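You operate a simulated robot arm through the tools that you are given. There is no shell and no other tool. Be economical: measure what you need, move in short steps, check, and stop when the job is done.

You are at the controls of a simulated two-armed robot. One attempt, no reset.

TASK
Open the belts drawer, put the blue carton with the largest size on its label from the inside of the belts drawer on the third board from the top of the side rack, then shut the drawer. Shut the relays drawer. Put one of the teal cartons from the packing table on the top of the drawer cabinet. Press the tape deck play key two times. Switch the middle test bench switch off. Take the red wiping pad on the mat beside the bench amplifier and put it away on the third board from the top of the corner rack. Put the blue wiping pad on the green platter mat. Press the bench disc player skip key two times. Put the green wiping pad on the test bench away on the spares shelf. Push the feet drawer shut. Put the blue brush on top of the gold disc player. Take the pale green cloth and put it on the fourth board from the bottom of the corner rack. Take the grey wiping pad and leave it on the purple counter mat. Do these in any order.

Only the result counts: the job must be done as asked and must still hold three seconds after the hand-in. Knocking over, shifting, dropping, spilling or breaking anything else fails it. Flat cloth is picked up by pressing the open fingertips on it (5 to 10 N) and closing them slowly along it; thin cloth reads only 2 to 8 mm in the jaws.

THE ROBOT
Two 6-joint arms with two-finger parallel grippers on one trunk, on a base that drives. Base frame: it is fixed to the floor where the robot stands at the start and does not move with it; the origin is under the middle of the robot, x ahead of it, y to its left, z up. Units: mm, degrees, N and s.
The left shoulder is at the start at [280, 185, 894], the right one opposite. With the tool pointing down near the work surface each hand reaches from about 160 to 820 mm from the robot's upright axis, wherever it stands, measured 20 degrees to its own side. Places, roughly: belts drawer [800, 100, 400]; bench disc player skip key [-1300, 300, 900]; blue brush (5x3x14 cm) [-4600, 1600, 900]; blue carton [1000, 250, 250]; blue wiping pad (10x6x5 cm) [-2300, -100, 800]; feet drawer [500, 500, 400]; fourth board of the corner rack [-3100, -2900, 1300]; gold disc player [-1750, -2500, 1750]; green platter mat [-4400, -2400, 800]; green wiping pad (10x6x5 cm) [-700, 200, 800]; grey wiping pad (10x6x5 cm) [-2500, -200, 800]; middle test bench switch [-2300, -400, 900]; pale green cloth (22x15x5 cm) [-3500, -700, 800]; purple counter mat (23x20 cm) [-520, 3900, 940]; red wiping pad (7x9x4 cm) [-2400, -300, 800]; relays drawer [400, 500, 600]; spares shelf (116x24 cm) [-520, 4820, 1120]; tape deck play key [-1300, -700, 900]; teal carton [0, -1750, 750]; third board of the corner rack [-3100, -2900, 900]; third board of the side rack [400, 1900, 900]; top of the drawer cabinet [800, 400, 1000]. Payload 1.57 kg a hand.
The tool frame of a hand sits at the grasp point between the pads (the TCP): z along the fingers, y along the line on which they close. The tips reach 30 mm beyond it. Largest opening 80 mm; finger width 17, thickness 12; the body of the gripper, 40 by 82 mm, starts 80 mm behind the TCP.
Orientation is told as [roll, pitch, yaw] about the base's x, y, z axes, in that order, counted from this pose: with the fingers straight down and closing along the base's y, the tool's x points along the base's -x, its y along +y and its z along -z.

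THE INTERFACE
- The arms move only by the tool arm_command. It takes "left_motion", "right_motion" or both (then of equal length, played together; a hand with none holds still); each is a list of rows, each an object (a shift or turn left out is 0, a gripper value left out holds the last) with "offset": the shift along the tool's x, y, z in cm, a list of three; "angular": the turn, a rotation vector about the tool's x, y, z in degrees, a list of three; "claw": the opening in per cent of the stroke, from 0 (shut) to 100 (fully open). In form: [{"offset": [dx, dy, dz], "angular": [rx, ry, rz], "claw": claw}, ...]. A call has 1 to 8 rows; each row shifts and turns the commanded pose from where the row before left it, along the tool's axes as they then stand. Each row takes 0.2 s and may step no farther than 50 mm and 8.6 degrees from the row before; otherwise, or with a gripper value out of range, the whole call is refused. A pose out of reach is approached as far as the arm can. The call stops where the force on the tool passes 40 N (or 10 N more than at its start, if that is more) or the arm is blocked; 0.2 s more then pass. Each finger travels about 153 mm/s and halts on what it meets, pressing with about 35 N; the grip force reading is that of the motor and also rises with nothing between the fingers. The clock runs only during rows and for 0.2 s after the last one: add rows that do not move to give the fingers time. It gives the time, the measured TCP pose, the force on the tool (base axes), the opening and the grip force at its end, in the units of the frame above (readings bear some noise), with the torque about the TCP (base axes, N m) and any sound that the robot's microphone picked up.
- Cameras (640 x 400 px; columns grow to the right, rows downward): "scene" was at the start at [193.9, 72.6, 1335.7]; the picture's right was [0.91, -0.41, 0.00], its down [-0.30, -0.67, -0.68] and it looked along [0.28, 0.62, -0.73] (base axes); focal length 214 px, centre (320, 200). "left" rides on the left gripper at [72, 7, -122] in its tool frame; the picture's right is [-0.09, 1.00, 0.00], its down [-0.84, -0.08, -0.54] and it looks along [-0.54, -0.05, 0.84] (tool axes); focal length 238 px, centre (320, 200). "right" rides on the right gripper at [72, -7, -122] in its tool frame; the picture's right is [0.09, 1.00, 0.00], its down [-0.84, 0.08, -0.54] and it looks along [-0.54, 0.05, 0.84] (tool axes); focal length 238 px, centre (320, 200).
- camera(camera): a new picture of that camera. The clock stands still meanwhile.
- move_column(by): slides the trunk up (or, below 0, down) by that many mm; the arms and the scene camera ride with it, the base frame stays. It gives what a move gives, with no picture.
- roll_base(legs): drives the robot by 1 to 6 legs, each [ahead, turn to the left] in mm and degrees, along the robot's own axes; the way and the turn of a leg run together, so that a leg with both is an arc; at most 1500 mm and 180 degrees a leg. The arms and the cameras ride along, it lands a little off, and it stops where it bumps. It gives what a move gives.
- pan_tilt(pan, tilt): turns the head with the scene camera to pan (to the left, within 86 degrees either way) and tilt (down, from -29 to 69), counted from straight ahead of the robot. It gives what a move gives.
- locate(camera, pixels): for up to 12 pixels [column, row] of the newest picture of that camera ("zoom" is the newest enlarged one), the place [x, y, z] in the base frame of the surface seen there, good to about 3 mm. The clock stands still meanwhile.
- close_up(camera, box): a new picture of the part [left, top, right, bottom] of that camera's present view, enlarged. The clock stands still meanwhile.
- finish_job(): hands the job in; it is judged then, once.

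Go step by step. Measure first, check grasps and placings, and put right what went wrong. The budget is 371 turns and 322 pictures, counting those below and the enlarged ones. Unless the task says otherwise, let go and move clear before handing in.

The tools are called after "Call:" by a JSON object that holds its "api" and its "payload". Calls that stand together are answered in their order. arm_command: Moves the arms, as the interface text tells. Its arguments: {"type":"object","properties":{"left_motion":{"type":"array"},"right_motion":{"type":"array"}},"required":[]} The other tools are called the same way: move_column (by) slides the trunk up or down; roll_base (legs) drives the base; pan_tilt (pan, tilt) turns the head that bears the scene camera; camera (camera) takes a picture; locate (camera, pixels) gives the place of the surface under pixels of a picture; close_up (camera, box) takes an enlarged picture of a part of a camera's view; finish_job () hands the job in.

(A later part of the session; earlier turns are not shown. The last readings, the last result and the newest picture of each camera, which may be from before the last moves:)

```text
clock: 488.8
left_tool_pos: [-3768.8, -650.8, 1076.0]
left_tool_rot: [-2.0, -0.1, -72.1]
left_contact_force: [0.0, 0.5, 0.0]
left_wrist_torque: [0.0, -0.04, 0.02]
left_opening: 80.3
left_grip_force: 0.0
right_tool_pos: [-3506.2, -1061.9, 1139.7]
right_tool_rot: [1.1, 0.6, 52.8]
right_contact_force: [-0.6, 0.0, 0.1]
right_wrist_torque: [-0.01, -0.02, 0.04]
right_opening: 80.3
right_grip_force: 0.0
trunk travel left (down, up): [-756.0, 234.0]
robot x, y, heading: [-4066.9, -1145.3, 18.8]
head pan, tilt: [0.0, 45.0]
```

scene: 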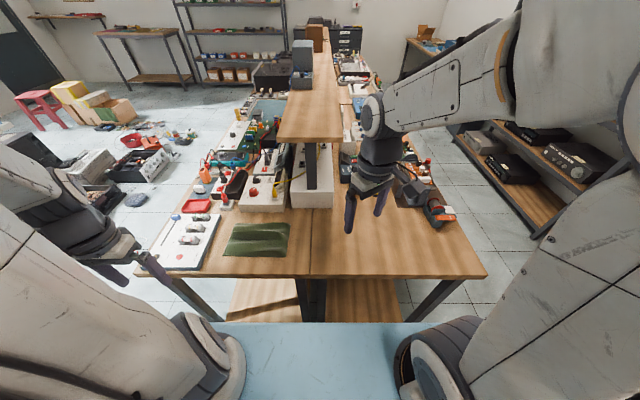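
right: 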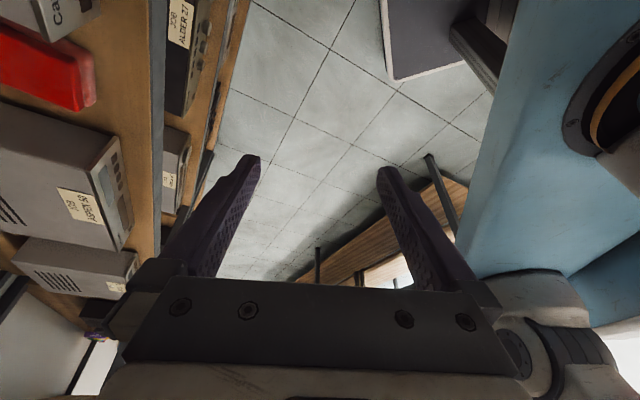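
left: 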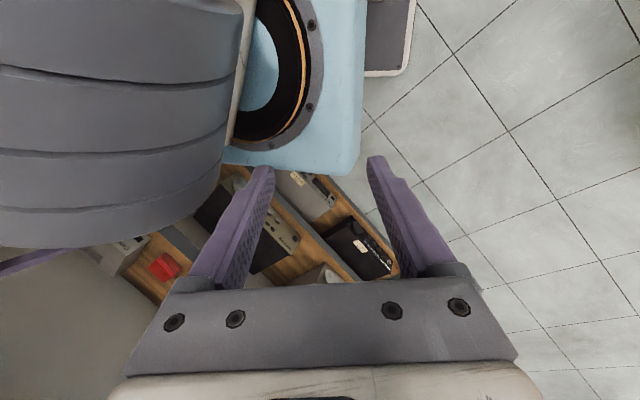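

Call:
{"api": "arm_command", "payload": {"left_motion": [{"offset": [-2.06, 3.84, 0], "angular": [-2, 0, 0]}, {"offset": [-2.06, 3.84, 0]}, {"offset": [-2.06, 3.84, 0]}, {"offset": [-2.06, 3.84, 0]}, {"offset": [-2.06, 3.84, 0]}, {"offset": [-2.06, 3.84, 0]}, {"offset": [-2.06, 3.84, 0]}, {"offset": [0, 0, 4]}]}}

Call:
{"api": "arm_command", "payload": {"left_motion": [{"offset": [0, 0, 4.5]}, {"offset": [0, 0, 4.5]}, {"offset": [0, 0, 2]}, {}]}}

Call:
{"api": "camera", "payload": {"camera": "left"}}

```text
clock: 490.6
left_tool_pos: [-3468.8, -705.6, 1035.6]
left_tool_rot: [0.0, -0.2, -72.1]
left_contact_force: [0.3, -0.5, -0.1]
left_wrist_torque: [0.01, 0.0, 0.0]
left_opening: 79.9
left_grip_force: 0.0
right_tool_pos: [-3505.9, -1061.8, 1139.3]
right_tool_rot: [1.1, 0.6, 52.7]
right_contact_force: [-1.3, -0.2, -0.1]
right_wrist_torque: [0.06, 0.0, 0.01]
right_opening: 80.0
right_grip_force: 0.1
trunk travel left (down, up): [-756.0, 234.0]
robot x, y, heading: [-4069.4, -1143.2, 18.5]
head pan, tilt: [0.0, 45.0]
```

```text
clock: 491.6
left_tool_pos: [-3468.2, -705.6, 925.0]
left_tool_rot: [0.0, -0.3, -72.1]
left_contact_force: [0.6, 0.4, -0.5]
left_wrist_torque: [-0.02, -0.01, 0.05]
left_opening: 79.9
left_grip_force: 0.0
right_tool_pos: [-3505.6, -1061.4, 1139.3]
right_tool_rot: [1.1, 0.6, 52.7]
right_contact_force: [0.8, 0.2, 0.3]
right_wrist_torque: [0.01, 0.0, -0.02]
right_opening: 80.1
right_grip_force: 0.1
trunk travel left (down, up): [-756.0, 234.0]
robot x, y, heading: [-4068.5, -1146.6, 18.5]
head pan, tilt: [0.0, 45.0]
```

```text
165 pictures are left
```

left: 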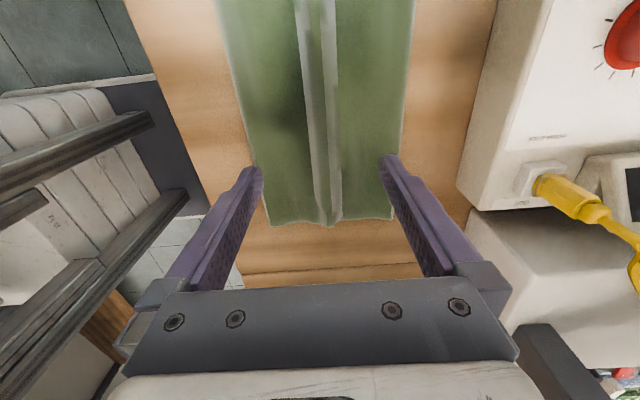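

Call:
{"api": "arm_command", "payload": {"left_motion": [{"offset": [2.5, 0, 3]}, {"offset": [0, 0, 2.5]}, {"offset": [0, 0, 0.5]}, {"offset": [0, 0, 0.5]}, {}]}}

Call:
{"api": "arm_command", "payload": {"left_motion": [{"offset": [0, 0, 0.4]}, {"offset": [0, 0, 0.3]}, {}]}}

```text
clock: 492.5
left_tool_pos: [-3475.4, -681.7, 870.0]
left_tool_rot: [0.1, 0.0, -72.2]
left_contact_force: [-5.3, -3.0, 22.8]
left_wrist_torque: [-0.38, 1.1, 0.09]
left_opening: 80.1
left_grip_force: 0.0
right_tool_pos: [-3506.4, -1061.9, 1140.2]
right_tool_rot: [1.1, 0.6, 52.7]
right_contact_force: [-0.9, 0.4, -0.2]
right_wrist_torque: [0.01, -0.02, 0.01]
right_opening: 80.4
right_grip_force: 0.0
trunk travel left (down, up): [-756.0, 234.0]
robot x, y, heading: [-4069.9, -1145.9, 18.8]
head pan, tilt: [0.0, 45.0]
stopped in row 4 (left hand): the force on the tool passed its limit at 49 N (the readings are from after the stop); the commanded pose is now the measured one
```

```text
clock: 492.9
left_tool_pos: [-3475.7, -681.4, 869.1]
left_tool_rot: [0.0, -0.1, -72.2]
left_contact_force: [-4.8, -2.6, 20.8]
left_wrist_torque: [-0.35, 1.03, 0.09]
left_opening: 80.2
left_grip_force: 0.1
right_tool_pos: [-3506.6, -1061.2, 1138.3]
right_tool_rot: [1.1, 0.6, 52.6]
right_contact_force: [-0.5, -0.5, 1.2]
right_wrist_torque: [0.02, -0.03, -0.01]
right_opening: 80.0
right_grip_force: 0.0
trunk travel left (down, up): [-756.0, 234.0]
robot x, y, heading: [-4066.7, -1142.0, 18.7]
head pan, tilt: [0.0, 45.0]
stopped in row 1 (left hand): the force on the tool passed its limit at 45 N (the readings are from after the stop); the commanded pose is now the measured one
```

Call:
{"api": "arm_command", "payload": {"left_motion": [{"offset": [0, 0, -0.2]}, {}]}}

Call:
{"api": "camera", "payload": {"camera": "left"}}

```text
clock: 493.5
left_tool_pos: [-3475.1, -681.9, 869.1]
left_tool_rot: [0.1, -0.3, -72.2]
left_contact_force: [-3.7, -3.8, 7.5]
left_wrist_torque: [-0.18, 0.48, 0.11]
left_opening: 80.2
left_grip_force: 0.0
right_tool_pos: [-3506.5, -1063.1, 1138.8]
right_tool_rot: [1.1, 0.7, 52.8]
right_contact_force: [-0.4, -0.4, 0.2]
right_wrist_torque: [0.04, 0.0, 0.01]
right_opening: 80.0
right_grip_force: 0.1
trunk travel left (down, up): [-756.0, 234.0]
robot x, y, heading: [-4069.8, -1146.1, 18.6]
head pan, tilt: [0.0, 45.0]
```

```text
164 pictures are left
```

left: 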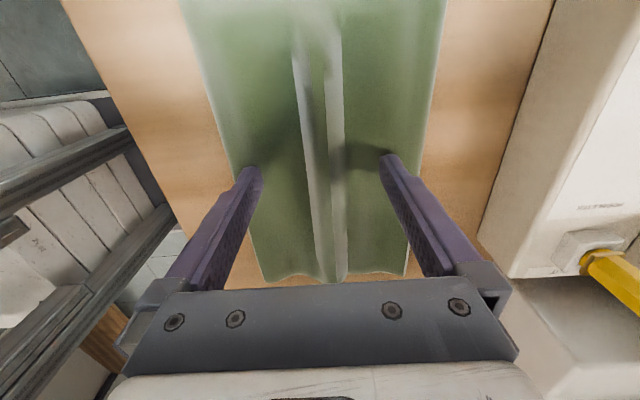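

Force is 7.5 N, fingers straddle the ridge. Close slowly.

Call:
{"api": "arm_command", "payload": {"left_motion": [{"claw": 88}, {"claw": 76}, {"claw": 64}, {"claw": 52}, {"claw": 40}, {"claw": 28}, {"claw": 14}, {"claw": 0}]}}

Call:
{"api": "arm_command", "payload": {"left_motion": [{}, {}]}}

Call:
{"api": "camera", "payload": {"camera": "left"}}

```text
clock: 495.3
left_tool_pos: [-3474.6, -681.7, 870.2]
left_tool_rot: [0.1, -0.2, -72.1]
left_contact_force: [-0.2, 0.0, 0.8]
left_wrist_torque: [0.01, 0.09, 0.02]
left_opening: 23.3
left_grip_force: 35.0
right_tool_pos: [-3505.8, -1061.4, 1138.5]
right_tool_rot: [1.0, 0.7, 52.7]
right_contact_force: [-0.9, -0.5, -0.5]
right_wrist_torque: [-0.04, 0.02, 0.0]
right_opening: 79.9
right_grip_force: 0.1
trunk travel left (down, up): [-756.0, 234.0]
robot x, y, heading: [-4065.3, -1147.7, 18.6]
head pan, tilt: [0.0, 45.0]
```

```text
clock: 495.9
left_tool_pos: [-3474.9, -679.7, 870.9]
left_tool_rot: [0.1, -0.2, -72.1]
left_contact_force: [1.4, -0.6, 0.9]
left_wrist_torque: [-0.04, 0.06, 0.05]
left_opening: 23.4
left_grip_force: 34.9
right_tool_pos: [-3506.9, -1062.1, 1139.0]
right_tool_rot: [1.0, 0.7, 52.6]
right_contact_force: [0.1, 0.6, 0.7]
right_wrist_torque: [-0.03, 0.01, -0.01]
right_opening: 79.9
right_grip_force: 0.1
trunk travel left (down, up): [-756.0, 234.0]
robot x, y, heading: [-4066.6, -1147.0, 18.5]
head pan, tilt: [0.0, 45.0]
```

```text
163 pictures are left
```

left: 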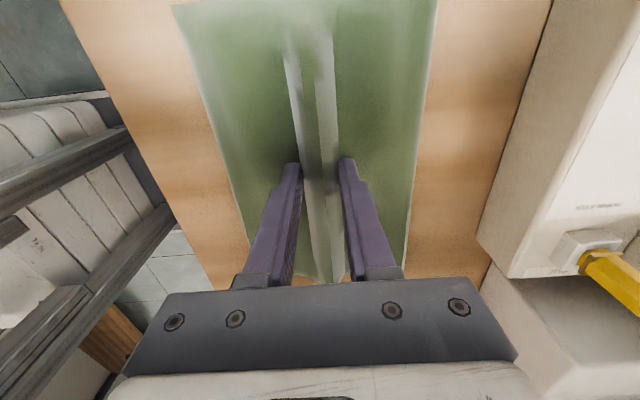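

Call:
{"api": "arm_command", "payload": {"left_motion": [{"offset": [0, 0, -2]}, {"offset": [0, 0, -3]}, {"offset": [0, 0, -4]}, {"offset": [0, 0, -5]}]}}

Call:
{"api": "camera", "payload": {"camera": "left"}}

Call:
{"api": "camera", "payload": {"camera": "scene"}}

```text
clock: 496.9
left_tool_pos: [-3474.9, -681.6, 1008.4]
left_tool_rot: [0.1, -0.2, -72.2]
left_contact_force: [-0.4, -0.3, -1.1]
left_wrist_torque: [0.05, 0.01, -0.02]
left_opening: 23.3
left_grip_force: 34.9
right_tool_pos: [-3506.8, -1061.9, 1139.6]
right_tool_rot: [1.1, 0.7, 52.7]
right_contact_force: [-0.3, 1.6, -0.3]
right_wrist_torque: [0.0, 0.0, 0.0]
right_opening: 79.9
right_grip_force: 0.2
trunk travel left (down, up): [-756.0, 234.0]
robot x, y, heading: [-4068.8, -1144.8, 18.6]
head pan, tilt: [0.0, 45.0]
```

```text
162 pictures are left
```

left: 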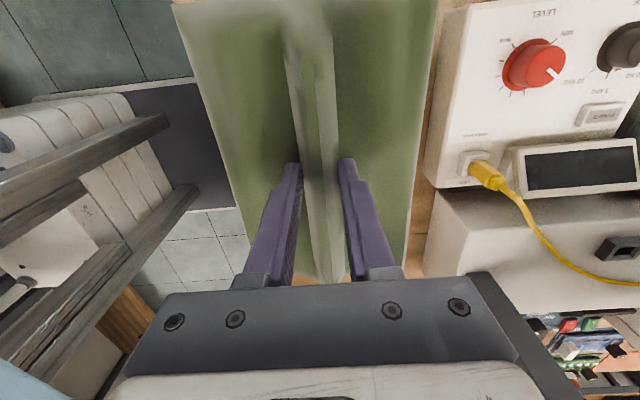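

```text
161 pictures are left
```

scene: 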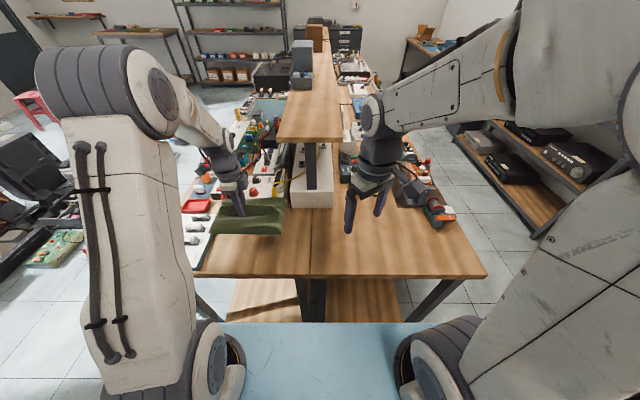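

Call:
{"api": "move_column", "payload": {"by": 230}}

Call:
{"api": "arm_command", "payload": {"left_motion": [{"offset": [0, -4.5, 0]}, {"offset": [0, -4.5, 0]}, {"offset": [0, -4.5, 0]}, {"offset": [0, -4.5, 0]}, {"angular": [0, 0, -8.4]}, {"angular": [0, 0, -8.4]}, {"angular": [0, 0, -8.4]}, {"angular": [0, 0, -8.4]}]}}

Call:
{"api": "arm_command", "payload": {"left_motion": [{"angular": [0, 0, -8.4]}, {"angular": [0, 0, -8.4]}, {"angular": [0, 0, -8.4]}, {"angular": [0, 0, -8.4]}, {"angular": [0, 0, -8.4]}, {"angular": [0, 0, -8.4]}, {"angular": [0, 0, -7]}]}}

Call:
{"api": "camera", "payload": {"camera": "left"}}

```text
clock: 499.3
left_tool_pos: [-3475.3, -681.4, 1240.6]
left_tool_rot: [0.0, -0.2, -72.2]
left_contact_force: [-0.5, 0.0, -1.6]
left_wrist_torque: [0.04, 0.02, -0.01]
left_opening: 23.0
left_grip_force: 35.3
right_tool_pos: [-3505.1, -1061.0, 1367.9]
right_tool_rot: [1.1, 0.6, 52.8]
right_contact_force: [0.4, -0.1, 0.3]
right_wrist_torque: [-0.02, -0.02, -0.01]
right_opening: 79.8
right_grip_force: 0.0
trunk travel left (down, up): [-986.0, 4.0]
robot x, y, heading: [-4070.5, -1144.9, 18.8]
head pan, tilt: [0.0, 45.0]
```

```text
clock: 501.1
left_tool_pos: [-3646.6, -736.9, 1238.8]
left_tool_rot: [0.0, -0.2, -38.4]
left_contact_force: [-0.8, -0.2, -0.8]
left_wrist_torque: [0.0, -0.01, -0.04]
left_opening: 23.3
left_grip_force: 35.2
right_tool_pos: [-3505.8, -1062.0, 1368.7]
right_tool_rot: [1.2, 0.7, 52.6]
right_contact_force: [0.2, 0.0, 0.1]
right_wrist_torque: [0.01, 0.02, 0.0]
right_opening: 79.7
right_grip_force: 0.1
trunk travel left (down, up): [-986.0, 4.0]
robot x, y, heading: [-4071.2, -1146.9, 18.7]
head pan, tilt: [0.0, 45.0]
```

```text
clock: 502.7
left_tool_pos: [-3645.9, -736.3, 1238.5]
left_tool_rot: [-0.1, -0.1, 19.0]
left_contact_force: [-0.1, -0.8, -0.4]
left_wrist_torque: [0.0, 0.05, 0.0]
left_opening: 23.4
left_grip_force: 34.8
right_tool_pos: [-3505.0, -1061.8, 1369.7]
right_tool_rot: [1.1, 0.8, 52.8]
right_contact_force: [0.8, 0.2, 1.0]
right_wrist_torque: [0.02, 0.02, -0.04]
right_opening: 80.2
right_grip_force: 0.0
trunk travel left (down, up): [-986.0, 4.0]
robot x, y, heading: [-4062.9, -1143.1, 18.5]
head pan, tilt: [0.0, 45.0]
```

```text
160 pictures are left
```

left: 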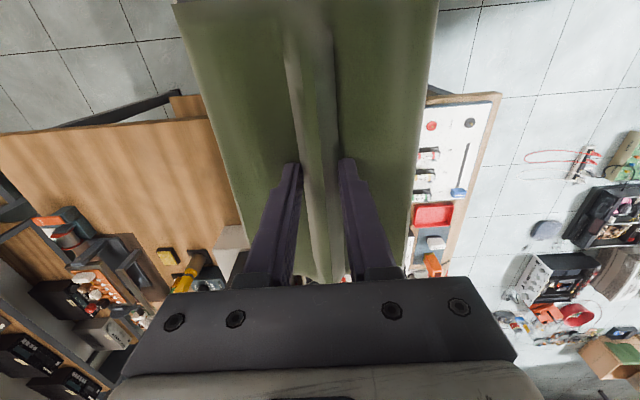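

Call:
{"api": "roll_base", "payload": {"legs": [[90, 0], [0, -90], [1040, 0]]}}

Call:
{"api": "pan_tilt", "payload": {"pan": 20, "tilt": 30}}

Call:
{"api": "camera", "payload": {"camera": "scene"}}

```text
clock: 512.6
left_tool_pos: [-3263.0, -2539.9, 1239.6]
left_tool_rot: [-0.2, -0.1, -72.1]
left_contact_force: [0.5, 0.3, -0.9]
left_wrist_torque: [0.02, 0.04, 0.0]
left_opening: 23.0
left_grip_force: 35.0
right_tool_pos: [-3589.4, -2674.2, 1368.6]
right_tool_rot: [1.0, 0.8, -38.3]
right_contact_force: [0.1, -0.7, -0.1]
right_wrist_torque: [-0.02, -0.01, 0.01]
right_opening: 79.7
right_grip_force: 0.2
trunk travel left (down, up): [-986.0, 4.0]
robot x, y, heading: [-3666.7, -2108.5, -72.1]
head pan, tilt: [0.0, 45.0]
```

```text
clock: 513.5
left_tool_pos: [-3261.3, -2540.2, 1239.7]
left_tool_rot: [-0.3, -0.1, -72.1]
left_contact_force: [-0.2, 0.3, -2.1]
left_wrist_torque: [0.0, -0.03, 0.01]
left_opening: 23.3
left_grip_force: 34.9
right_tool_pos: [-3589.4, -2673.8, 1369.6]
right_tool_rot: [1.1, 0.8, -38.2]
right_contact_force: [-0.8, 0.3, 0.9]
right_wrist_torque: [-0.02, -0.06, 0.05]
right_opening: 80.0
right_grip_force: 0.1
trunk travel left (down, up): [-986.0, 4.0]
robot x, y, heading: [-3666.2, -2109.3, -72.4]
head pan, tilt: [20.0, 30.0]
```

```text
159 pictures are left
```

scene: 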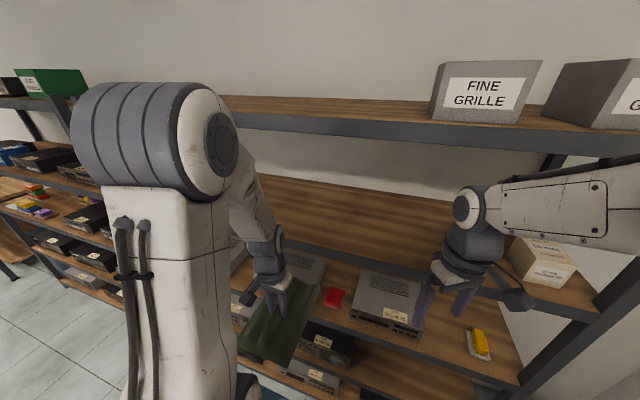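

Call:
{"api": "arm_command", "payload": {"left_motion": [{"angular": [0, -7.5, 0]}, {"angular": [0, -7.5, 0]}, {"angular": [0, -7.5, 0]}, {"angular": [0, -7.5, 0]}, {"angular": [0, -7.5, 0]}, {"angular": [0, -7.5, 0]}, {"offset": [-3, 0, -3]}, {"offset": [-3, 0, -3]}]}}

Call:
{"api": "arm_command", "payload": {"left_motion": [{"offset": [-3, 0, -3]}, {"offset": [-3, 0, -3]}, {"offset": [-3, 0, -3]}, {}]}}

Call:
{"api": "camera", "payload": {"camera": "left"}}

Call:
{"api": "camera", "payload": {"camera": "scene"}}

```text
clock: 514.8
left_tool_pos: [-3211.1, -2610.0, 1258.9]
left_tool_rot: [-2.3, -32.1, -71.7]
left_contact_force: [-1.2, 1.8, -5.0]
left_wrist_torque: [0.25, 0.1, -0.01]
left_opening: 23.6
left_grip_force: 34.8
left hand out of reach, approached as far as the arm can: row 1, 2, 3, 4, 5, 6
right_tool_pos: [-3588.8, -2674.2, 1369.4]
right_tool_rot: [1.1, 0.6, -38.4]
right_contact_force: [0.5, 0.3, 0.6]
right_wrist_torque: [0.02, 0.01, -0.03]
right_opening: 80.2
right_grip_force: 0.0
trunk travel left (down, up): [-986.0, 4.0]
robot x, y, heading: [-3666.3, -2111.2, -72.2]
head pan, tilt: [20.0, 30.0]
stopped in row 6 (left hand): the force on the tool passed its limit at 50 N (the readings are from after the stop); the commanded pose is now the measured one
```

```text
clock: 515.2
left_tool_pos: [-3213.9, -2607.6, 1275.3]
left_tool_rot: [-2.7, -30.9, -71.3]
left_contact_force: [-2.7, 5.2, -1.2]
left_wrist_torque: [-0.1, -0.02, -0.12]
left_opening: 23.7
left_grip_force: 34.4
right_tool_pos: [-3588.0, -2674.7, 1368.3]
right_tool_rot: [1.2, 0.7, -38.2]
right_contact_force: [0.6, -0.6, -0.1]
right_wrist_torque: [0.01, 0.0, 0.01]
right_opening: 80.1
right_grip_force: 0.0
trunk travel left (down, up): [-986.0, 4.0]
robot x, y, heading: [-3662.5, -2111.8, -72.4]
head pan, tilt: [20.0, 30.0]
stopped in row 1 (left hand): the force on the tool passed its limit at 59 N (the readings are from after the stop); the commanded pose is now the measured one
```

```text
158 pictures are left
```

left: 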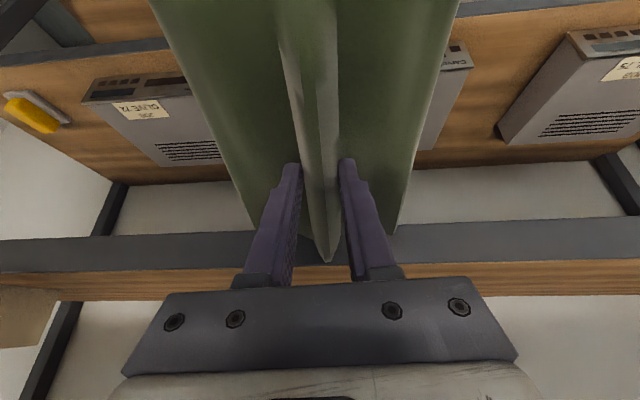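

```text
157 pictures are left
```

scene: 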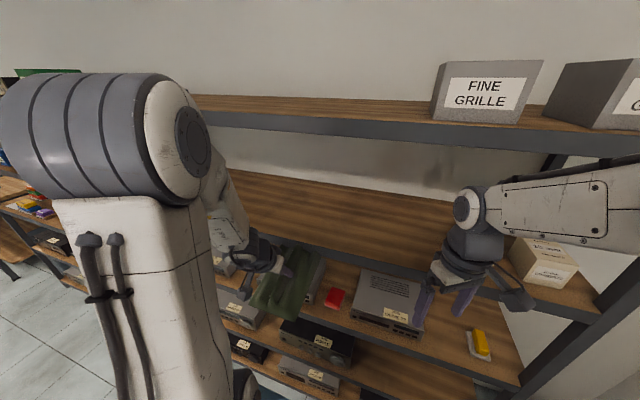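

Call:
{"api": "roll_base", "payload": {"legs": [[-170, 0]]}}

Call:
{"api": "arm_command", "payload": {"left_motion": [{"angular": [2.5, -7.5, 0]}, {"angular": [0, -7, 0]}, {"offset": [-3, 0, -3]}, {"offset": [-3, 0, -3]}, {"offset": [-3, 0, -3]}, {"offset": [-3, 0, -3]}, {}]}}

Call:
{"api": "camera", "payload": {"camera": "left"}}

```text
clock: 516.6
left_tool_pos: [-3265.3, -2445.2, 1275.9]
left_tool_rot: [-2.9, -31.2, -71.3]
left_contact_force: [0.4, -0.8, -1.7]
left_wrist_torque: [0.02, 0.02, 0.04]
left_opening: 23.2
left_grip_force: 35.1
right_tool_pos: [-3639.7, -2511.4, 1370.0]
right_tool_rot: [1.0, 0.6, -38.2]
right_contact_force: [1.0, 0.8, -0.1]
right_wrist_torque: [0.04, -0.02, 0.02]
right_opening: 80.2
right_grip_force: 0.1
trunk travel left (down, up): [-986.0, 4.0]
robot x, y, heading: [-3716.1, -1947.9, -72.3]
head pan, tilt: [20.0, 30.0]
```

```text
clock: 518.2
left_tool_pos: [-3223.3, -2467.0, 1457.2]
left_tool_rot: [-6.2, -45.6, -69.6]
left_contact_force: [-0.1, 0.7, -1.4]
left_wrist_torque: [0.03, 0.0, -0.01]
left_opening: 22.9
left_grip_force: 35.2
left hand out of reach, approached as far as the arm can: row 1, 2
right_tool_pos: [-3640.5, -2511.8, 1369.5]
right_tool_rot: [1.0, 0.7, -38.3]
right_contact_force: [-1.3, -0.6, 0.3]
right_wrist_torque: [0.01, -0.01, 0.04]
right_opening: 79.9
right_grip_force: 0.0
trunk travel left (down, up): [-986.0, 4.0]
robot x, y, heading: [-3716.7, -1947.6, -72.1]
head pan, tilt: [20.0, 30.0]
```

```text
156 pictures are left
```

left: 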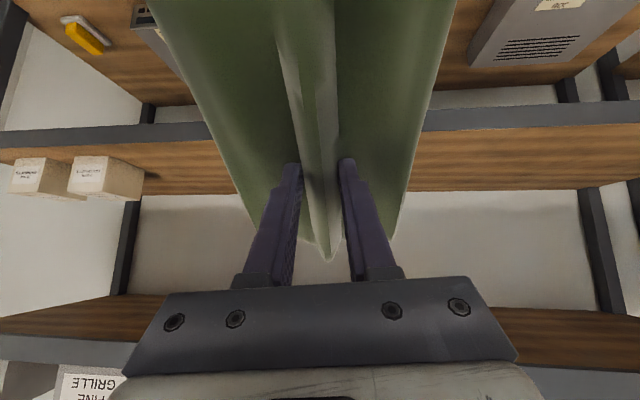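

Call:
{"api": "arm_command", "payload": {"left_motion": [{"angular": [-6, 0, 0]}, {}]}}

Call:
{"api": "roll_base", "payload": {"legs": [[230, 0]]}}

Call:
{"api": "arm_command", "payload": {"left_motion": [{"offset": [-1.8, 0, 2.6]}, {"offset": [-2.2, 0, 2.2]}, {"offset": [-2.2, 0, 2.2]}, {}]}}

Call:
{"api": "camera", "payload": {"camera": "left"}}

Call:
{"api": "camera", "payload": {"camera": "scene"}}

```text
clock: 518.8
left_tool_pos: [-3223.1, -2466.5, 1455.8]
left_tool_rot: [-0.3, -45.6, -69.8]
left_contact_force: [0.4, -0.7, -1.2]
left_wrist_torque: [0.04, 0.03, -0.01]
left_opening: 23.3
left_grip_force: 35.2
right_tool_pos: [-3641.2, -2511.1, 1369.2]
right_tool_rot: [1.1, 0.7, -38.3]
right_contact_force: [-0.6, 1.0, -0.5]
right_wrist_torque: [0.03, -0.02, -0.03]
right_opening: 80.0
right_grip_force: 0.0
trunk travel left (down, up): [-986.0, 4.0]
robot x, y, heading: [-3718.9, -1946.4, -72.4]
head pan, tilt: [20.0, 30.0]
```

```text
clock: 520.5
left_tool_pos: [-3151.4, -2686.4, 1455.3]
left_tool_rot: [-0.4, -45.6, -69.5]
left_contact_force: [-0.2, -0.8, -1.4]
left_wrist_torque: [0.02, -0.04, -0.01]
left_opening: 23.0
left_grip_force: 34.7
right_tool_pos: [-3570.1, -2732.3, 1369.2]
right_tool_rot: [1.0, 0.7, -38.2]
right_contact_force: [0.2, -0.4, -0.2]
right_wrist_torque: [-0.01, 0.02, -0.01]
right_opening: 80.2
right_grip_force: 0.1
trunk travel left (down, up): [-986.0, 4.0]
robot x, y, heading: [-3643.3, -2167.7, -72.1]
head pan, tilt: [20.0, 30.0]
```

```text
clock: 521.5
left_tool_pos: [-3119.5, -2773.8, 1451.1]
left_tool_rot: [-0.4, -45.6, -69.5]
left_contact_force: [0.2, -0.1, -1.3]
left_wrist_torque: [0.05, 0.02, 0.0]
left_opening: 23.2
left_grip_force: 34.8
right_tool_pos: [-3570.1, -2732.8, 1368.9]
right_tool_rot: [1.1, 0.7, -38.2]
right_contact_force: [0.3, 0.0, 0.5]
right_wrist_torque: [0.01, 0.01, 0.0]
right_opening: 79.9
right_grip_force: 0.0
trunk travel left (down, up): [-986.0, 4.0]
robot x, y, heading: [-3643.3, -2166.1, -72.3]
head pan, tilt: [20.0, 30.0]
```

```text
155 pictures are left
```

left: 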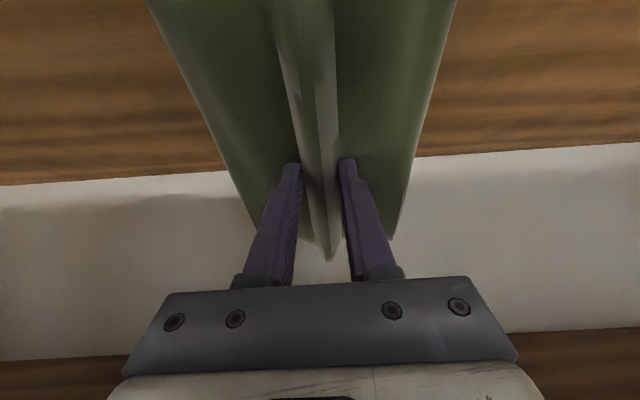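

```text
154 pictures are left
```

scene: 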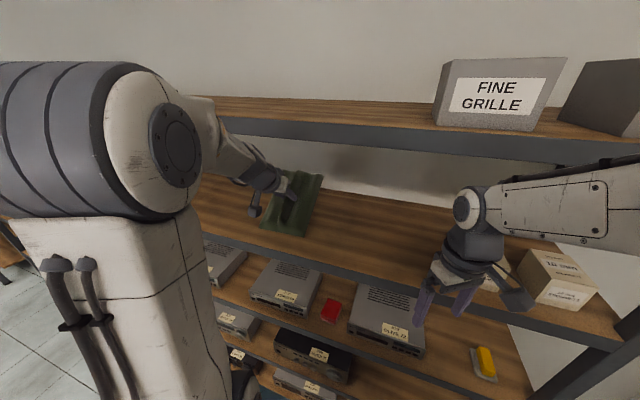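

Call:
{"api": "arm_command", "payload": {"left_motion": [{"offset": [-3.0, 0, 3.0]}, {"offset": [0.7, 0, 0.7]}, {"offset": [0.5, 0, 0.5]}, {"offset": [0.35, 0, 0.35]}, {"offset": [0.35, 0, 0.35]}, {}]}}

Call:
{"api": "camera", "payload": {"camera": "left"}}

```text
clock: 523.0
left_tool_pos: [-3105.3, -2814.1, 1424.0]
left_tool_rot: [-0.4, -45.6, -69.5]
left_contact_force: [-1.2, 0.6, -1.3]
left_wrist_torque: [0.05, 0.0, -0.01]
left_opening: 23.2
left_grip_force: 34.8
right_tool_pos: [-3569.8, -2732.7, 1368.7]
right_tool_rot: [1.1, 0.6, -38.2]
right_contact_force: [0.8, -0.2, 0.0]
right_wrist_torque: [0.04, 0.01, 0.01]
right_opening: 79.9
right_grip_force: 0.1
trunk travel left (down, up): [-986.0, 4.0]
robot x, y, heading: [-3646.5, -2169.0, -72.0]
head pan, tilt: [20.0, 30.0]
```

```text
153 pictures are left
```

left: 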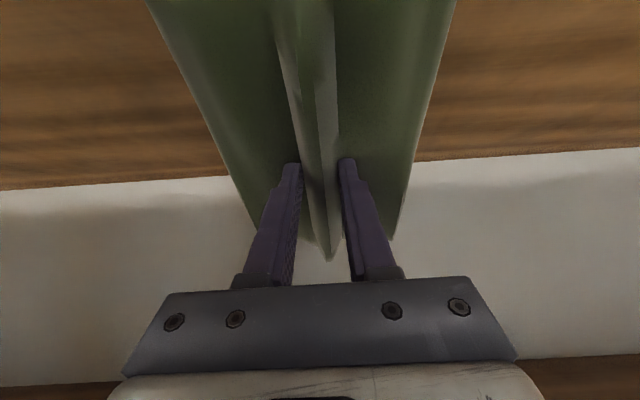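

Call:
{"api": "arm_command", "payload": {"left_motion": [{"offset": [0.35, 0, 0.35]}, {"offset": [0.35, 0, 0.35]}, {"offset": [0.35, 0, 0.35]}, {"offset": [0.35, 0, 0.35]}, {"offset": [0.35, 0, 0.35]}, {"offset": [0.35, 0, 0.35]}]}}

Call:
{"api": "camera", "payload": {"camera": "left"}}

```text
clock: 524.4
left_tool_pos: [-3106.1, -2813.8, 1395.8]
left_tool_rot: [-0.4, -45.6, -69.5]
left_contact_force: [-0.3, -0.4, -1.5]
left_wrist_torque: [0.06, 0.0, 0.02]
left_opening: 23.1
left_grip_force: 35.3
right_tool_pos: [-3570.4, -2731.2, 1368.6]
right_tool_rot: [1.1, 0.7, -38.2]
right_contact_force: [-0.5, 0.2, -0.3]
right_wrist_torque: [0.05, 0.01, -0.03]
right_opening: 79.9
right_grip_force: 0.0
trunk travel left (down, up): [-986.0, 4.0]
robot x, y, heading: [-3644.7, -2166.2, -72.2]
head pan, tilt: [20.0, 30.0]
```

```text
152 pictures are left
```

left: 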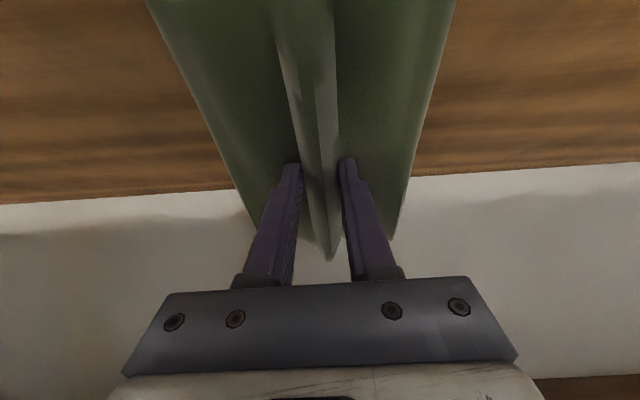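

Call:
{"api": "arm_command", "payload": {"left_motion": [{"offset": [0.35, 0, 0.35]}, {"offset": [0.35, 0, 0.35]}, {"offset": [0.35, 0, 0.35]}, {"offset": [0.35, 0, 0.35]}, {"offset": [0.35, 0, 0.35]}, {"offset": [0.35, 0, 0.35]}, {"offset": [0.35, 0, 0.35]}]}}

Call:
{"api": "camera", "payload": {"camera": "scene"}}

```text
clock: 526.0
left_tool_pos: [-3106.2, -2814.8, 1363.8]
left_tool_rot: [-0.3, -46.1, -69.4]
left_contact_force: [2.3, -5.5, 30.2]
left_wrist_torque: [1.82, 1.2, -0.5]
left_opening: 22.8
left_grip_force: 35.1
right_tool_pos: [-3569.8, -2730.2, 1370.1]
right_tool_rot: [1.1, 0.5, -38.1]
right_contact_force: [0.3, 0.1, -1.0]
right_wrist_torque: [0.0, -0.01, -0.02]
right_opening: 80.1
right_grip_force: 0.2
trunk travel left (down, up): [-986.0, 4.0]
robot x, y, heading: [-3645.3, -2167.0, -72.4]
head pan, tilt: [20.0, 30.0]
```

```text
151 pictures are left
```

scene: 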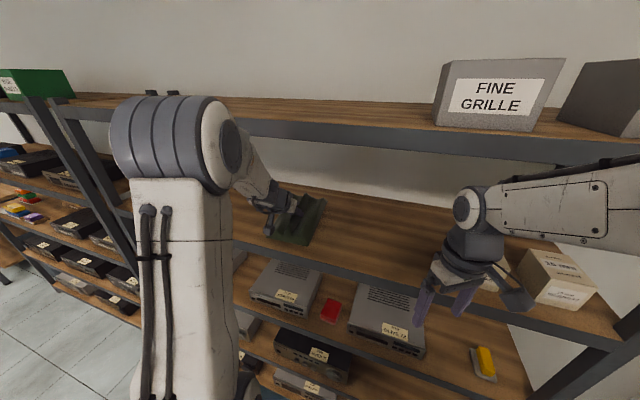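

Call:
{"api": "arm_command", "payload": {"left_motion": [{"offset": [-0.2, 0, -0.2]}, {"claw": 40}, {"claw": 60}, {"claw": 80}, {}, {}]}}

Call:
{"api": "camera", "payload": {"camera": "left"}}

Call:
{"api": "camera", "payload": {"camera": "scene"}}

```text
clock: 527.4
left_tool_pos: [-3105.2, -2814.1, 1362.4]
left_tool_rot: [-0.4, -45.5, -69.6]
left_contact_force: [0.5, -0.4, -0.1]
left_wrist_torque: [-0.01, 0.03, -0.03]
left_opening: 64.1
left_grip_force: 0.1
right_tool_pos: [-3570.0, -2732.4, 1369.2]
right_tool_rot: [1.1, 0.7, -38.2]
right_contact_force: [-0.1, 0.1, -0.1]
right_wrist_torque: [0.01, -0.02, 0.0]
right_opening: 79.7
right_grip_force: 0.1
trunk travel left (down, up): [-986.0, 4.0]
robot x, y, heading: [-3645.0, -2166.9, -72.1]
head pan, tilt: [20.0, 30.0]
```

```text
150 pictures are left
```

left: 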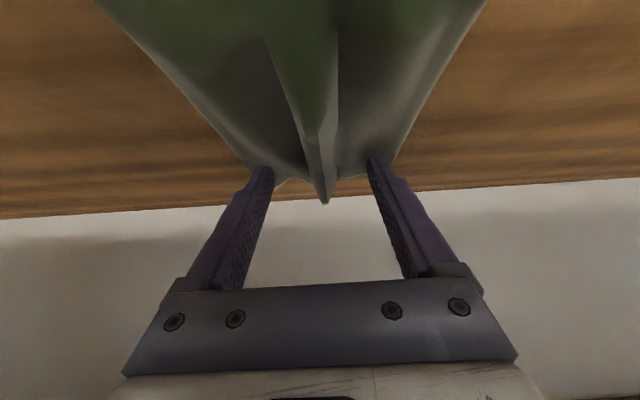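

```text
149 pictures are left
```

scene: 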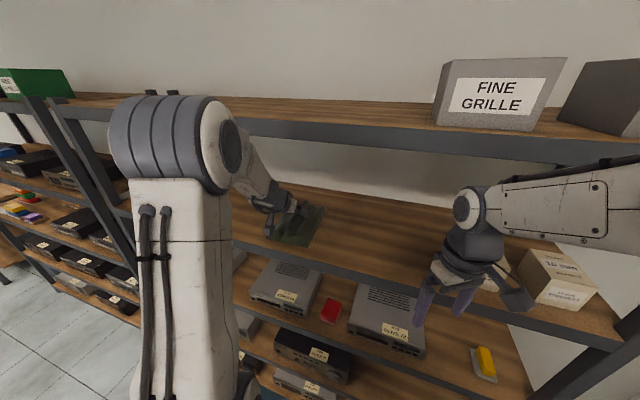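

Call:
{"api": "arm_command", "payload": {"left_motion": [{"claw": 100}, {"offset": [-1.5, 0, -1.5]}, {"offset": [-1.5, 0, -1.5]}, {"offset": [1.0, 0, -3]}, {"offset": [2, 0, -3.5]}, {"offset": [3, 0, -3]}, {"offset": [3, 0, -3]}, {"offset": [3, 0, -3]}]}}

Call:
{"api": "camera", "payload": {"camera": "scene"}}

Call:
{"api": "camera", "payload": {"camera": "left"}}

```text
clock: 529.1
left_tool_pos: [-3166.0, -2636.4, 1422.7]
left_tool_rot: [-0.5, -45.5, -69.5]
left_contact_force: [-0.6, -0.7, -0.2]
left_wrist_torque: [-0.01, 0.01, -0.01]
left_opening: 80.0
left_grip_force: 0.1
left hand out of reach, approached as far as the arm can: row 8
right_tool_pos: [-3569.4, -2732.3, 1369.5]
right_tool_rot: [1.1, 0.6, -38.2]
right_contact_force: [-0.2, 0.6, -0.3]
right_wrist_torque: [0.01, 0.0, 0.0]
right_opening: 80.1
right_grip_force: 0.1
trunk travel left (down, up): [-986.0, 4.0]
robot x, y, heading: [-3644.1, -2166.6, -72.0]
head pan, tilt: [20.0, 30.0]
```

```text
148 pictures are left
```

scene: 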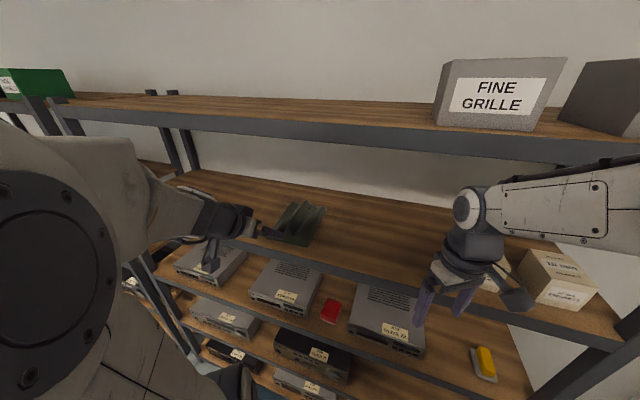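

```text
147 pictures are left
```

left: 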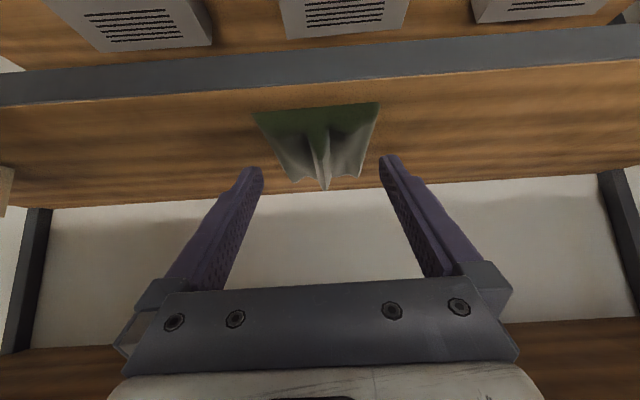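

Call:
{"api": "roll_base", "payload": {"legs": [[-250, 0]]}}

Call:
{"api": "arm_command", "payload": {"left_motion": [{"angular": [0, 7.6, 0]}, {"angular": [0, 7.6, 0]}, {"angular": [0, 7.6, 0]}, {"angular": [0, 7.6, 0]}, {"angular": [0, 7.6, 0]}, {"angular": [0, 7.6, 0]}], "right_motion": [{"angular": [0, 0, 8]}, {"angular": [0, 0, 8]}, {"angular": [0, 0, 8]}, {"angular": [0, 0, 8]}, {}, {}]}}

Call:
{"api": "roll_base", "payload": {"legs": [[0, 90], [0, 90], [1000, 0], [1000, 0]]}}

Call:
{"api": "pan_tilt", "payload": {"pan": 0, "tilt": 30}}

Call:
{"api": "camera", "payload": {"camera": "scene"}}

```text
clock: 531.0
left_tool_pos: [-3241.0, -2398.6, 1423.9]
left_tool_rot: [-0.5, -45.5, -69.5]
left_contact_force: [-0.2, 0.1, -0.1]
left_wrist_torque: [0.0, -0.01, 0.0]
left_opening: 79.9
left_grip_force: 0.1
right_tool_pos: [-3645.5, -2492.8, 1368.7]
right_tool_rot: [1.1, 0.7, -38.1]
right_contact_force: [-0.7, 0.4, -0.7]
right_wrist_torque: [0.02, 0.01, -0.02]
right_opening: 80.0
right_grip_force: 0.0
trunk travel left (down, up): [-986.0, 4.0]
robot x, y, heading: [-3719.7, -1929.5, -72.1]
head pan, tilt: [20.0, 30.0]
```

```text
clock: 532.4
left_tool_pos: [-3241.7, -2398.1, 1423.8]
left_tool_rot: [-0.4, 0.2, -69.8]
left_contact_force: [0.1, 0.5, 0.2]
left_wrist_torque: [0.02, -0.01, 0.0]
left_opening: 80.1
left_grip_force: 0.0
right_tool_pos: [-3646.6, -2494.5, 1368.1]
right_tool_rot: [0.5, 1.2, -70.3]
right_contact_force: [-0.9, -0.3, 0.0]
right_wrist_torque: [0.01, -0.03, 0.02]
right_opening: 80.1
right_grip_force: 0.0
trunk travel left (down, up): [-986.0, 4.0]
robot x, y, heading: [-3722.8, -1925.7, -72.3]
head pan, tilt: [20.0, 30.0]
```

```text
clock: 549.9
left_tool_pos: [-4813.0, 428.7, 1423.1]
left_tool_rot: [-0.2, 0.1, 110.5]
left_contact_force: [-0.4, 0.1, 0.0]
left_wrist_torque: [0.02, -0.01, -0.02]
left_opening: 80.0
left_grip_force: 0.0
right_tool_pos: [-4409.8, 527.7, 1368.2]
right_tool_rot: [0.6, 1.1, 110.3]
right_contact_force: [-0.1, 0.7, -0.4]
right_wrist_torque: [0.0, -0.02, 0.02]
right_opening: 79.8
right_grip_force: 0.0
trunk travel left (down, up): [-986.0, 4.0]
robot x, y, heading: [-4332.6, -42.0, 108.5]
head pan, tilt: [20.0, 30.0]
```

```text
clock: 550.8
left_tool_pos: [-4813.1, 428.7, 1424.7]
left_tool_rot: [-0.2, 0.0, 110.7]
left_contact_force: [-0.3, 1.9, 0.3]
left_wrist_torque: [0.03, 0.01, 0.01]
left_opening: 79.6
left_grip_force: 0.0
right_tool_pos: [-4411.0, 526.6, 1369.6]
right_tool_rot: [0.5, 1.1, 110.3]
right_contact_force: [0.3, 0.7, -0.1]
right_wrist_torque: [0.0, -0.02, -0.01]
right_opening: 79.6
right_grip_force: 0.0
trunk travel left (down, up): [-986.0, 4.0]
robot x, y, heading: [-4329.8, -33.6, 108.1]
head pan, tilt: [0.0, 30.0]
```

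```text
146 pictures are left
```

scene: 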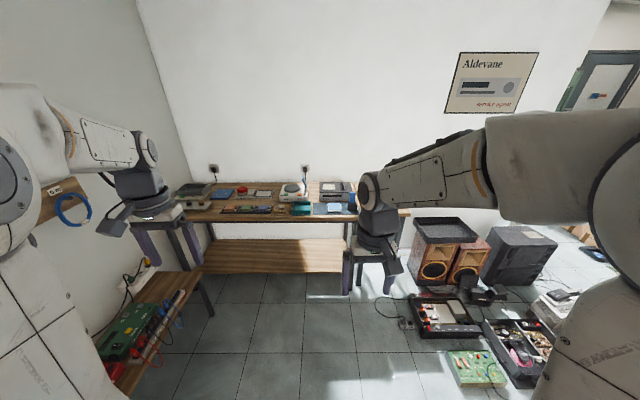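

Call:
{"api": "close_up", "payload": {"camera": "scene", "box": [160, 165, 420, 285]}}

Call:
{"api": "locate", "payload": {"camera": "scene", "pixels": [[250, 208], [225, 218], [400, 215], [200, 275], [350, 245], [130, 335], [405, 320], [155, 260], [190, 300]]}}

```text
2.46 times, centred on (290, 225) of scene
```

zoom: 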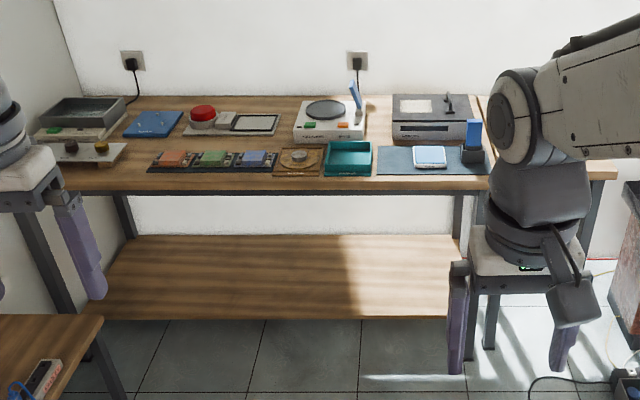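

```text
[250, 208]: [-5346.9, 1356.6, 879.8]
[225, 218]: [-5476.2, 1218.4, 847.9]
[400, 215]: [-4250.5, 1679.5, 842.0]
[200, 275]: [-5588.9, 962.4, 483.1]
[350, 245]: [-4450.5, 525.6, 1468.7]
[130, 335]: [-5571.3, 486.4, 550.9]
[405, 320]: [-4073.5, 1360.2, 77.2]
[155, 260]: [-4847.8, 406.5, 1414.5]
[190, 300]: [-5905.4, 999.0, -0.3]
```

Call:
{"api": "roll_base", "payload": {"legs": [[950, 0]]}}

Call:
{"api": "pan_tilt", "payload": {"pan": -15, "tilt": 45}}

Call:
{"api": "camera", "payload": {"camera": "scene"}}

```text
clock: 555.8
left_tool_pos: [-5118.7, 1336.1, 1425.1]
left_tool_rot: [-0.3, 0.0, 110.9]
left_contact_force: [-0.1, 0.9, -0.2]
left_wrist_torque: [0.02, 0.03, -0.01]
left_opening: 80.0
left_grip_force: 0.1
right_tool_pos: [-4717.0, 1435.2, 1370.4]
right_tool_rot: [0.5, 1.1, 110.6]
right_contact_force: [0.1, -0.8, -0.1]
right_wrist_torque: [0.0, -0.03, -0.03]
right_opening: 79.9
right_grip_force: 0.1
trunk travel left (down, up): [-986.0, 4.0]
robot x, y, heading: [-4634.1, 873.9, 108.5]
head pan, tilt: [0.0, 30.0]
```

```text
clock: 556.5
left_tool_pos: [-5118.2, 1335.2, 1424.5]
left_tool_rot: [-0.3, 0.0, 110.9]
left_contact_force: [-0.1, -1.0, -0.6]
left_wrist_torque: [0.0, -0.02, -0.03]
left_opening: 80.1
left_grip_force: 0.0
right_tool_pos: [-4717.3, 1438.1, 1370.2]
right_tool_rot: [0.6, 1.2, 110.5]
right_contact_force: [-0.4, -0.4, 0.2]
right_wrist_torque: [0.03, 0.01, 0.01]
right_opening: 79.9
right_grip_force: 0.1
trunk travel left (down, up): [-986.0, 4.0]
robot x, y, heading: [-4637.2, 879.7, 108.8]
head pan, tilt: [-15.0, 45.0]
```

```text
144 pictures are left
```

scene: 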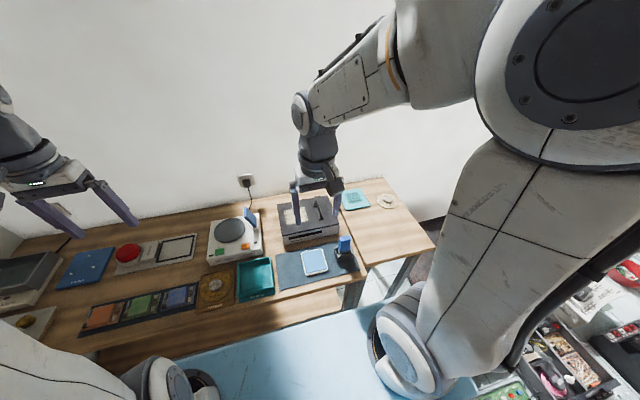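

Call:
{"api": "close_up", "payload": {"camera": "scene", "box": [230, 190, 380, 290]}}

Call:
{"api": "locate", "payload": {"camera": "zoom", "pixels": [[487, 205], [487, 240], [490, 275], [90, 115], [350, 300], [280, 290], [478, 210], [500, 210]]}}

Call:
{"api": "camera", "payload": {"camera": "right"}}

```text
4.00 times, centred on (305, 240) of scene
```

zoom: 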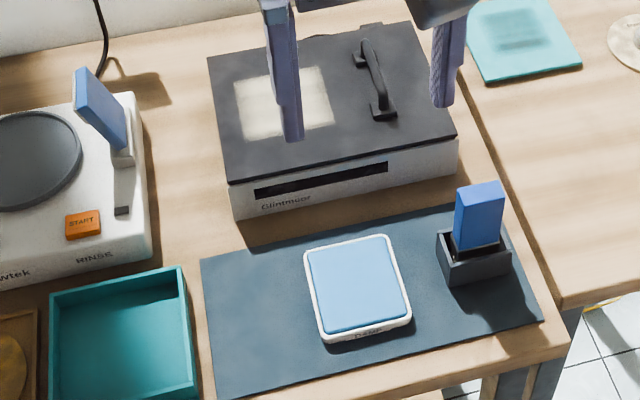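

```text
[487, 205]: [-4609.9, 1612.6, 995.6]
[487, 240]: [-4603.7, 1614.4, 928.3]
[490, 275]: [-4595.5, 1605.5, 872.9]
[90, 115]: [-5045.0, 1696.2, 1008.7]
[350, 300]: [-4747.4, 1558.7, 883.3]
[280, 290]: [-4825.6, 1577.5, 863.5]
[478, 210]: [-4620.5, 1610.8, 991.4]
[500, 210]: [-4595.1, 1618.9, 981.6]
```

```text
142 pictures are left
```

right: 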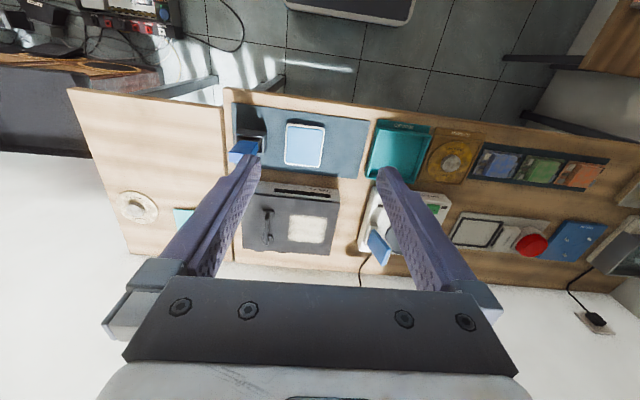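

Call:
{"api": "close_up", "payload": {"camera": "scene", "box": [330, 225, 370, 275]}}

Call:
{"api": "locate", "payload": {"camera": "zoom", "pixels": [[250, 95], [350, 80], [290, 110], [400, 95], [320, 96], [270, 200], [350, 180], [400, 150]]}}

```text
8.00 times, centred on (350, 250) of scene
```

zoom: 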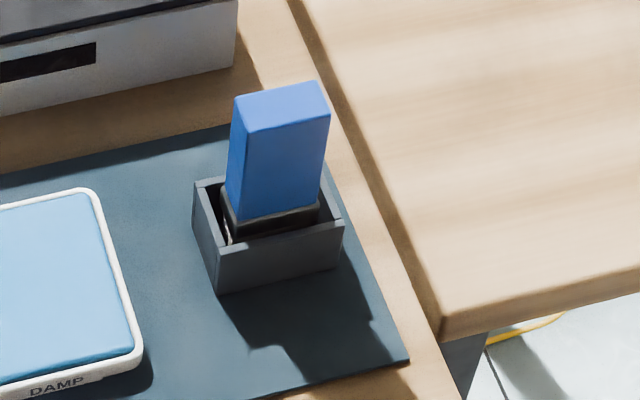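

```text
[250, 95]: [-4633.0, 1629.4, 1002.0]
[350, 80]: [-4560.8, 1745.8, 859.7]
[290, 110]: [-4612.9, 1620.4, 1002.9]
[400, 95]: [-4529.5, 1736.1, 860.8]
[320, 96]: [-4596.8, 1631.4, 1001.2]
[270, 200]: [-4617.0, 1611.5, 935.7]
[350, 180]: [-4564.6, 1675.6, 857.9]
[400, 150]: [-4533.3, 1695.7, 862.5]
```

Call:
{"api": "locate", "payload": {"camera": "zoom", "pixels": [[238, 99], [313, 83], [326, 112], [248, 128], [290, 105]]}}

```text
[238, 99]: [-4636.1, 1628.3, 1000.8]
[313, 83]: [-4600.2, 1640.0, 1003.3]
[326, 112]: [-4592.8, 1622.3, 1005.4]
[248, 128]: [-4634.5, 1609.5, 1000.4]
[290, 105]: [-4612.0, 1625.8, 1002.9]
```

Call:
{"api": "move_column", "payload": {"by": -230}}

Call:
{"api": "arm_command", "payload": {"right_motion": [{"offset": [-2.8, -3.24, 0], "angular": [0.5, -1.1, 0]}, {"offset": [-2.8, -3.24, 0]}, {"offset": [-2.8, -3.24, 0]}, {"offset": [-2.8, -3.24, 0]}, {"offset": [-2.8, -3.24, 0]}, {"offset": [0, 0, 4]}, {}]}}

Call:
{"api": "camera", "payload": {"camera": "right"}}

```text
clock: 559.0
left_tool_pos: [-5119.5, 1335.1, 1194.0]
left_tool_rot: [-0.4, -0.1, 110.9]
left_contact_force: [-0.6, 0.7, -1.2]
left_wrist_torque: [0.01, -0.03, 0.0]
left_opening: 79.9
left_grip_force: 0.1
right_tool_pos: [-4716.5, 1437.7, 1139.7]
right_tool_rot: [0.5, 1.1, 110.6]
right_contact_force: [-0.5, 0.9, -0.2]
right_wrist_torque: [0.03, -0.02, -0.02]
right_opening: 79.9
right_grip_force: 0.1
trunk travel left (down, up): [-756.0, 234.0]
robot x, y, heading: [-4637.6, 878.0, 108.5]
head pan, tilt: [-15.0, 45.0]
```

```text
clock: 560.5
left_tool_pos: [-5118.3, 1336.6, 1193.1]
left_tool_rot: [-0.3, 0.1, 110.9]
left_contact_force: [-0.2, 0.9, -0.4]
left_wrist_torque: [-0.01, 0.04, -0.01]
left_opening: 79.9
left_grip_force: 0.1
right_tool_pos: [-4613.9, 1625.5, 1096.3]
right_tool_rot: [0.1, 0.0, 110.6]
right_contact_force: [0.2, 0.3, 0.3]
right_wrist_torque: [-0.05, -0.02, 0.05]
right_opening: 80.1
right_grip_force: 0.0
trunk travel left (down, up): [-756.0, 234.0]
robot x, y, heading: [-4632.8, 874.8, 108.6]
head pan, tilt: [-15.0, 45.0]
```

```text
140 pictures are left
```

right: 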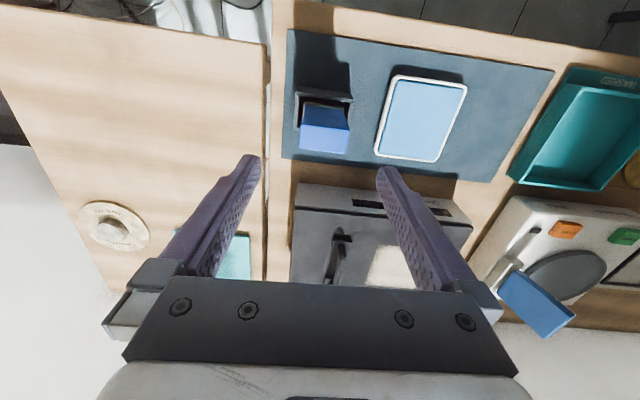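

Call:
{"api": "arm_command", "payload": {"right_motion": [{"offset": [0, 0, 4]}, {"offset": [0, 0, 4]}, {"offset": [0, 0, 4]}, {"claw": 0}, {}, {}, {"offset": [0, 0, -4]}, {"offset": [0, 0, -5]}]}}

Call:
{"api": "camera", "payload": {"camera": "right"}}

```text
clock: 562.4
left_tool_pos: [-5119.7, 1335.6, 1193.1]
left_tool_rot: [-0.3, 0.0, 110.8]
left_contact_force: [-0.7, 0.3, -0.3]
left_wrist_torque: [-0.03, 0.0, 0.02]
left_opening: 80.1
left_grip_force: 0.0
right_tool_pos: [-4615.1, 1624.4, 1068.2]
right_tool_rot: [0.1, 0.1, 110.5]
right_contact_force: [-0.5, -1.2, -0.4]
right_wrist_torque: [0.01, 0.0, -0.02]
right_opening: 45.3
right_grip_force: 35.2
trunk travel left (down, up): [-756.0, 234.0]
robot x, y, heading: [-4633.8, 871.2, 108.6]
head pan, tilt: [-15.0, 45.0]
```

```text
139 pictures are left
```

right: 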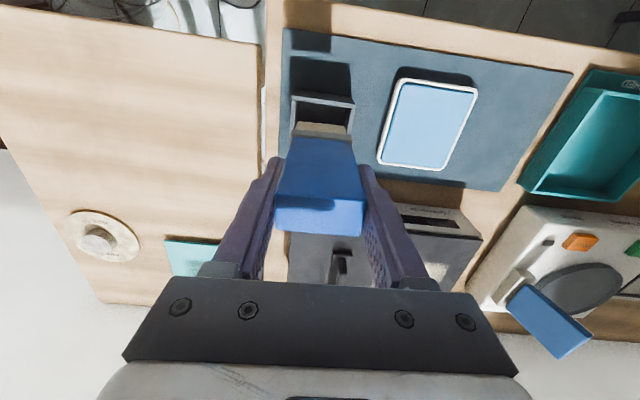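

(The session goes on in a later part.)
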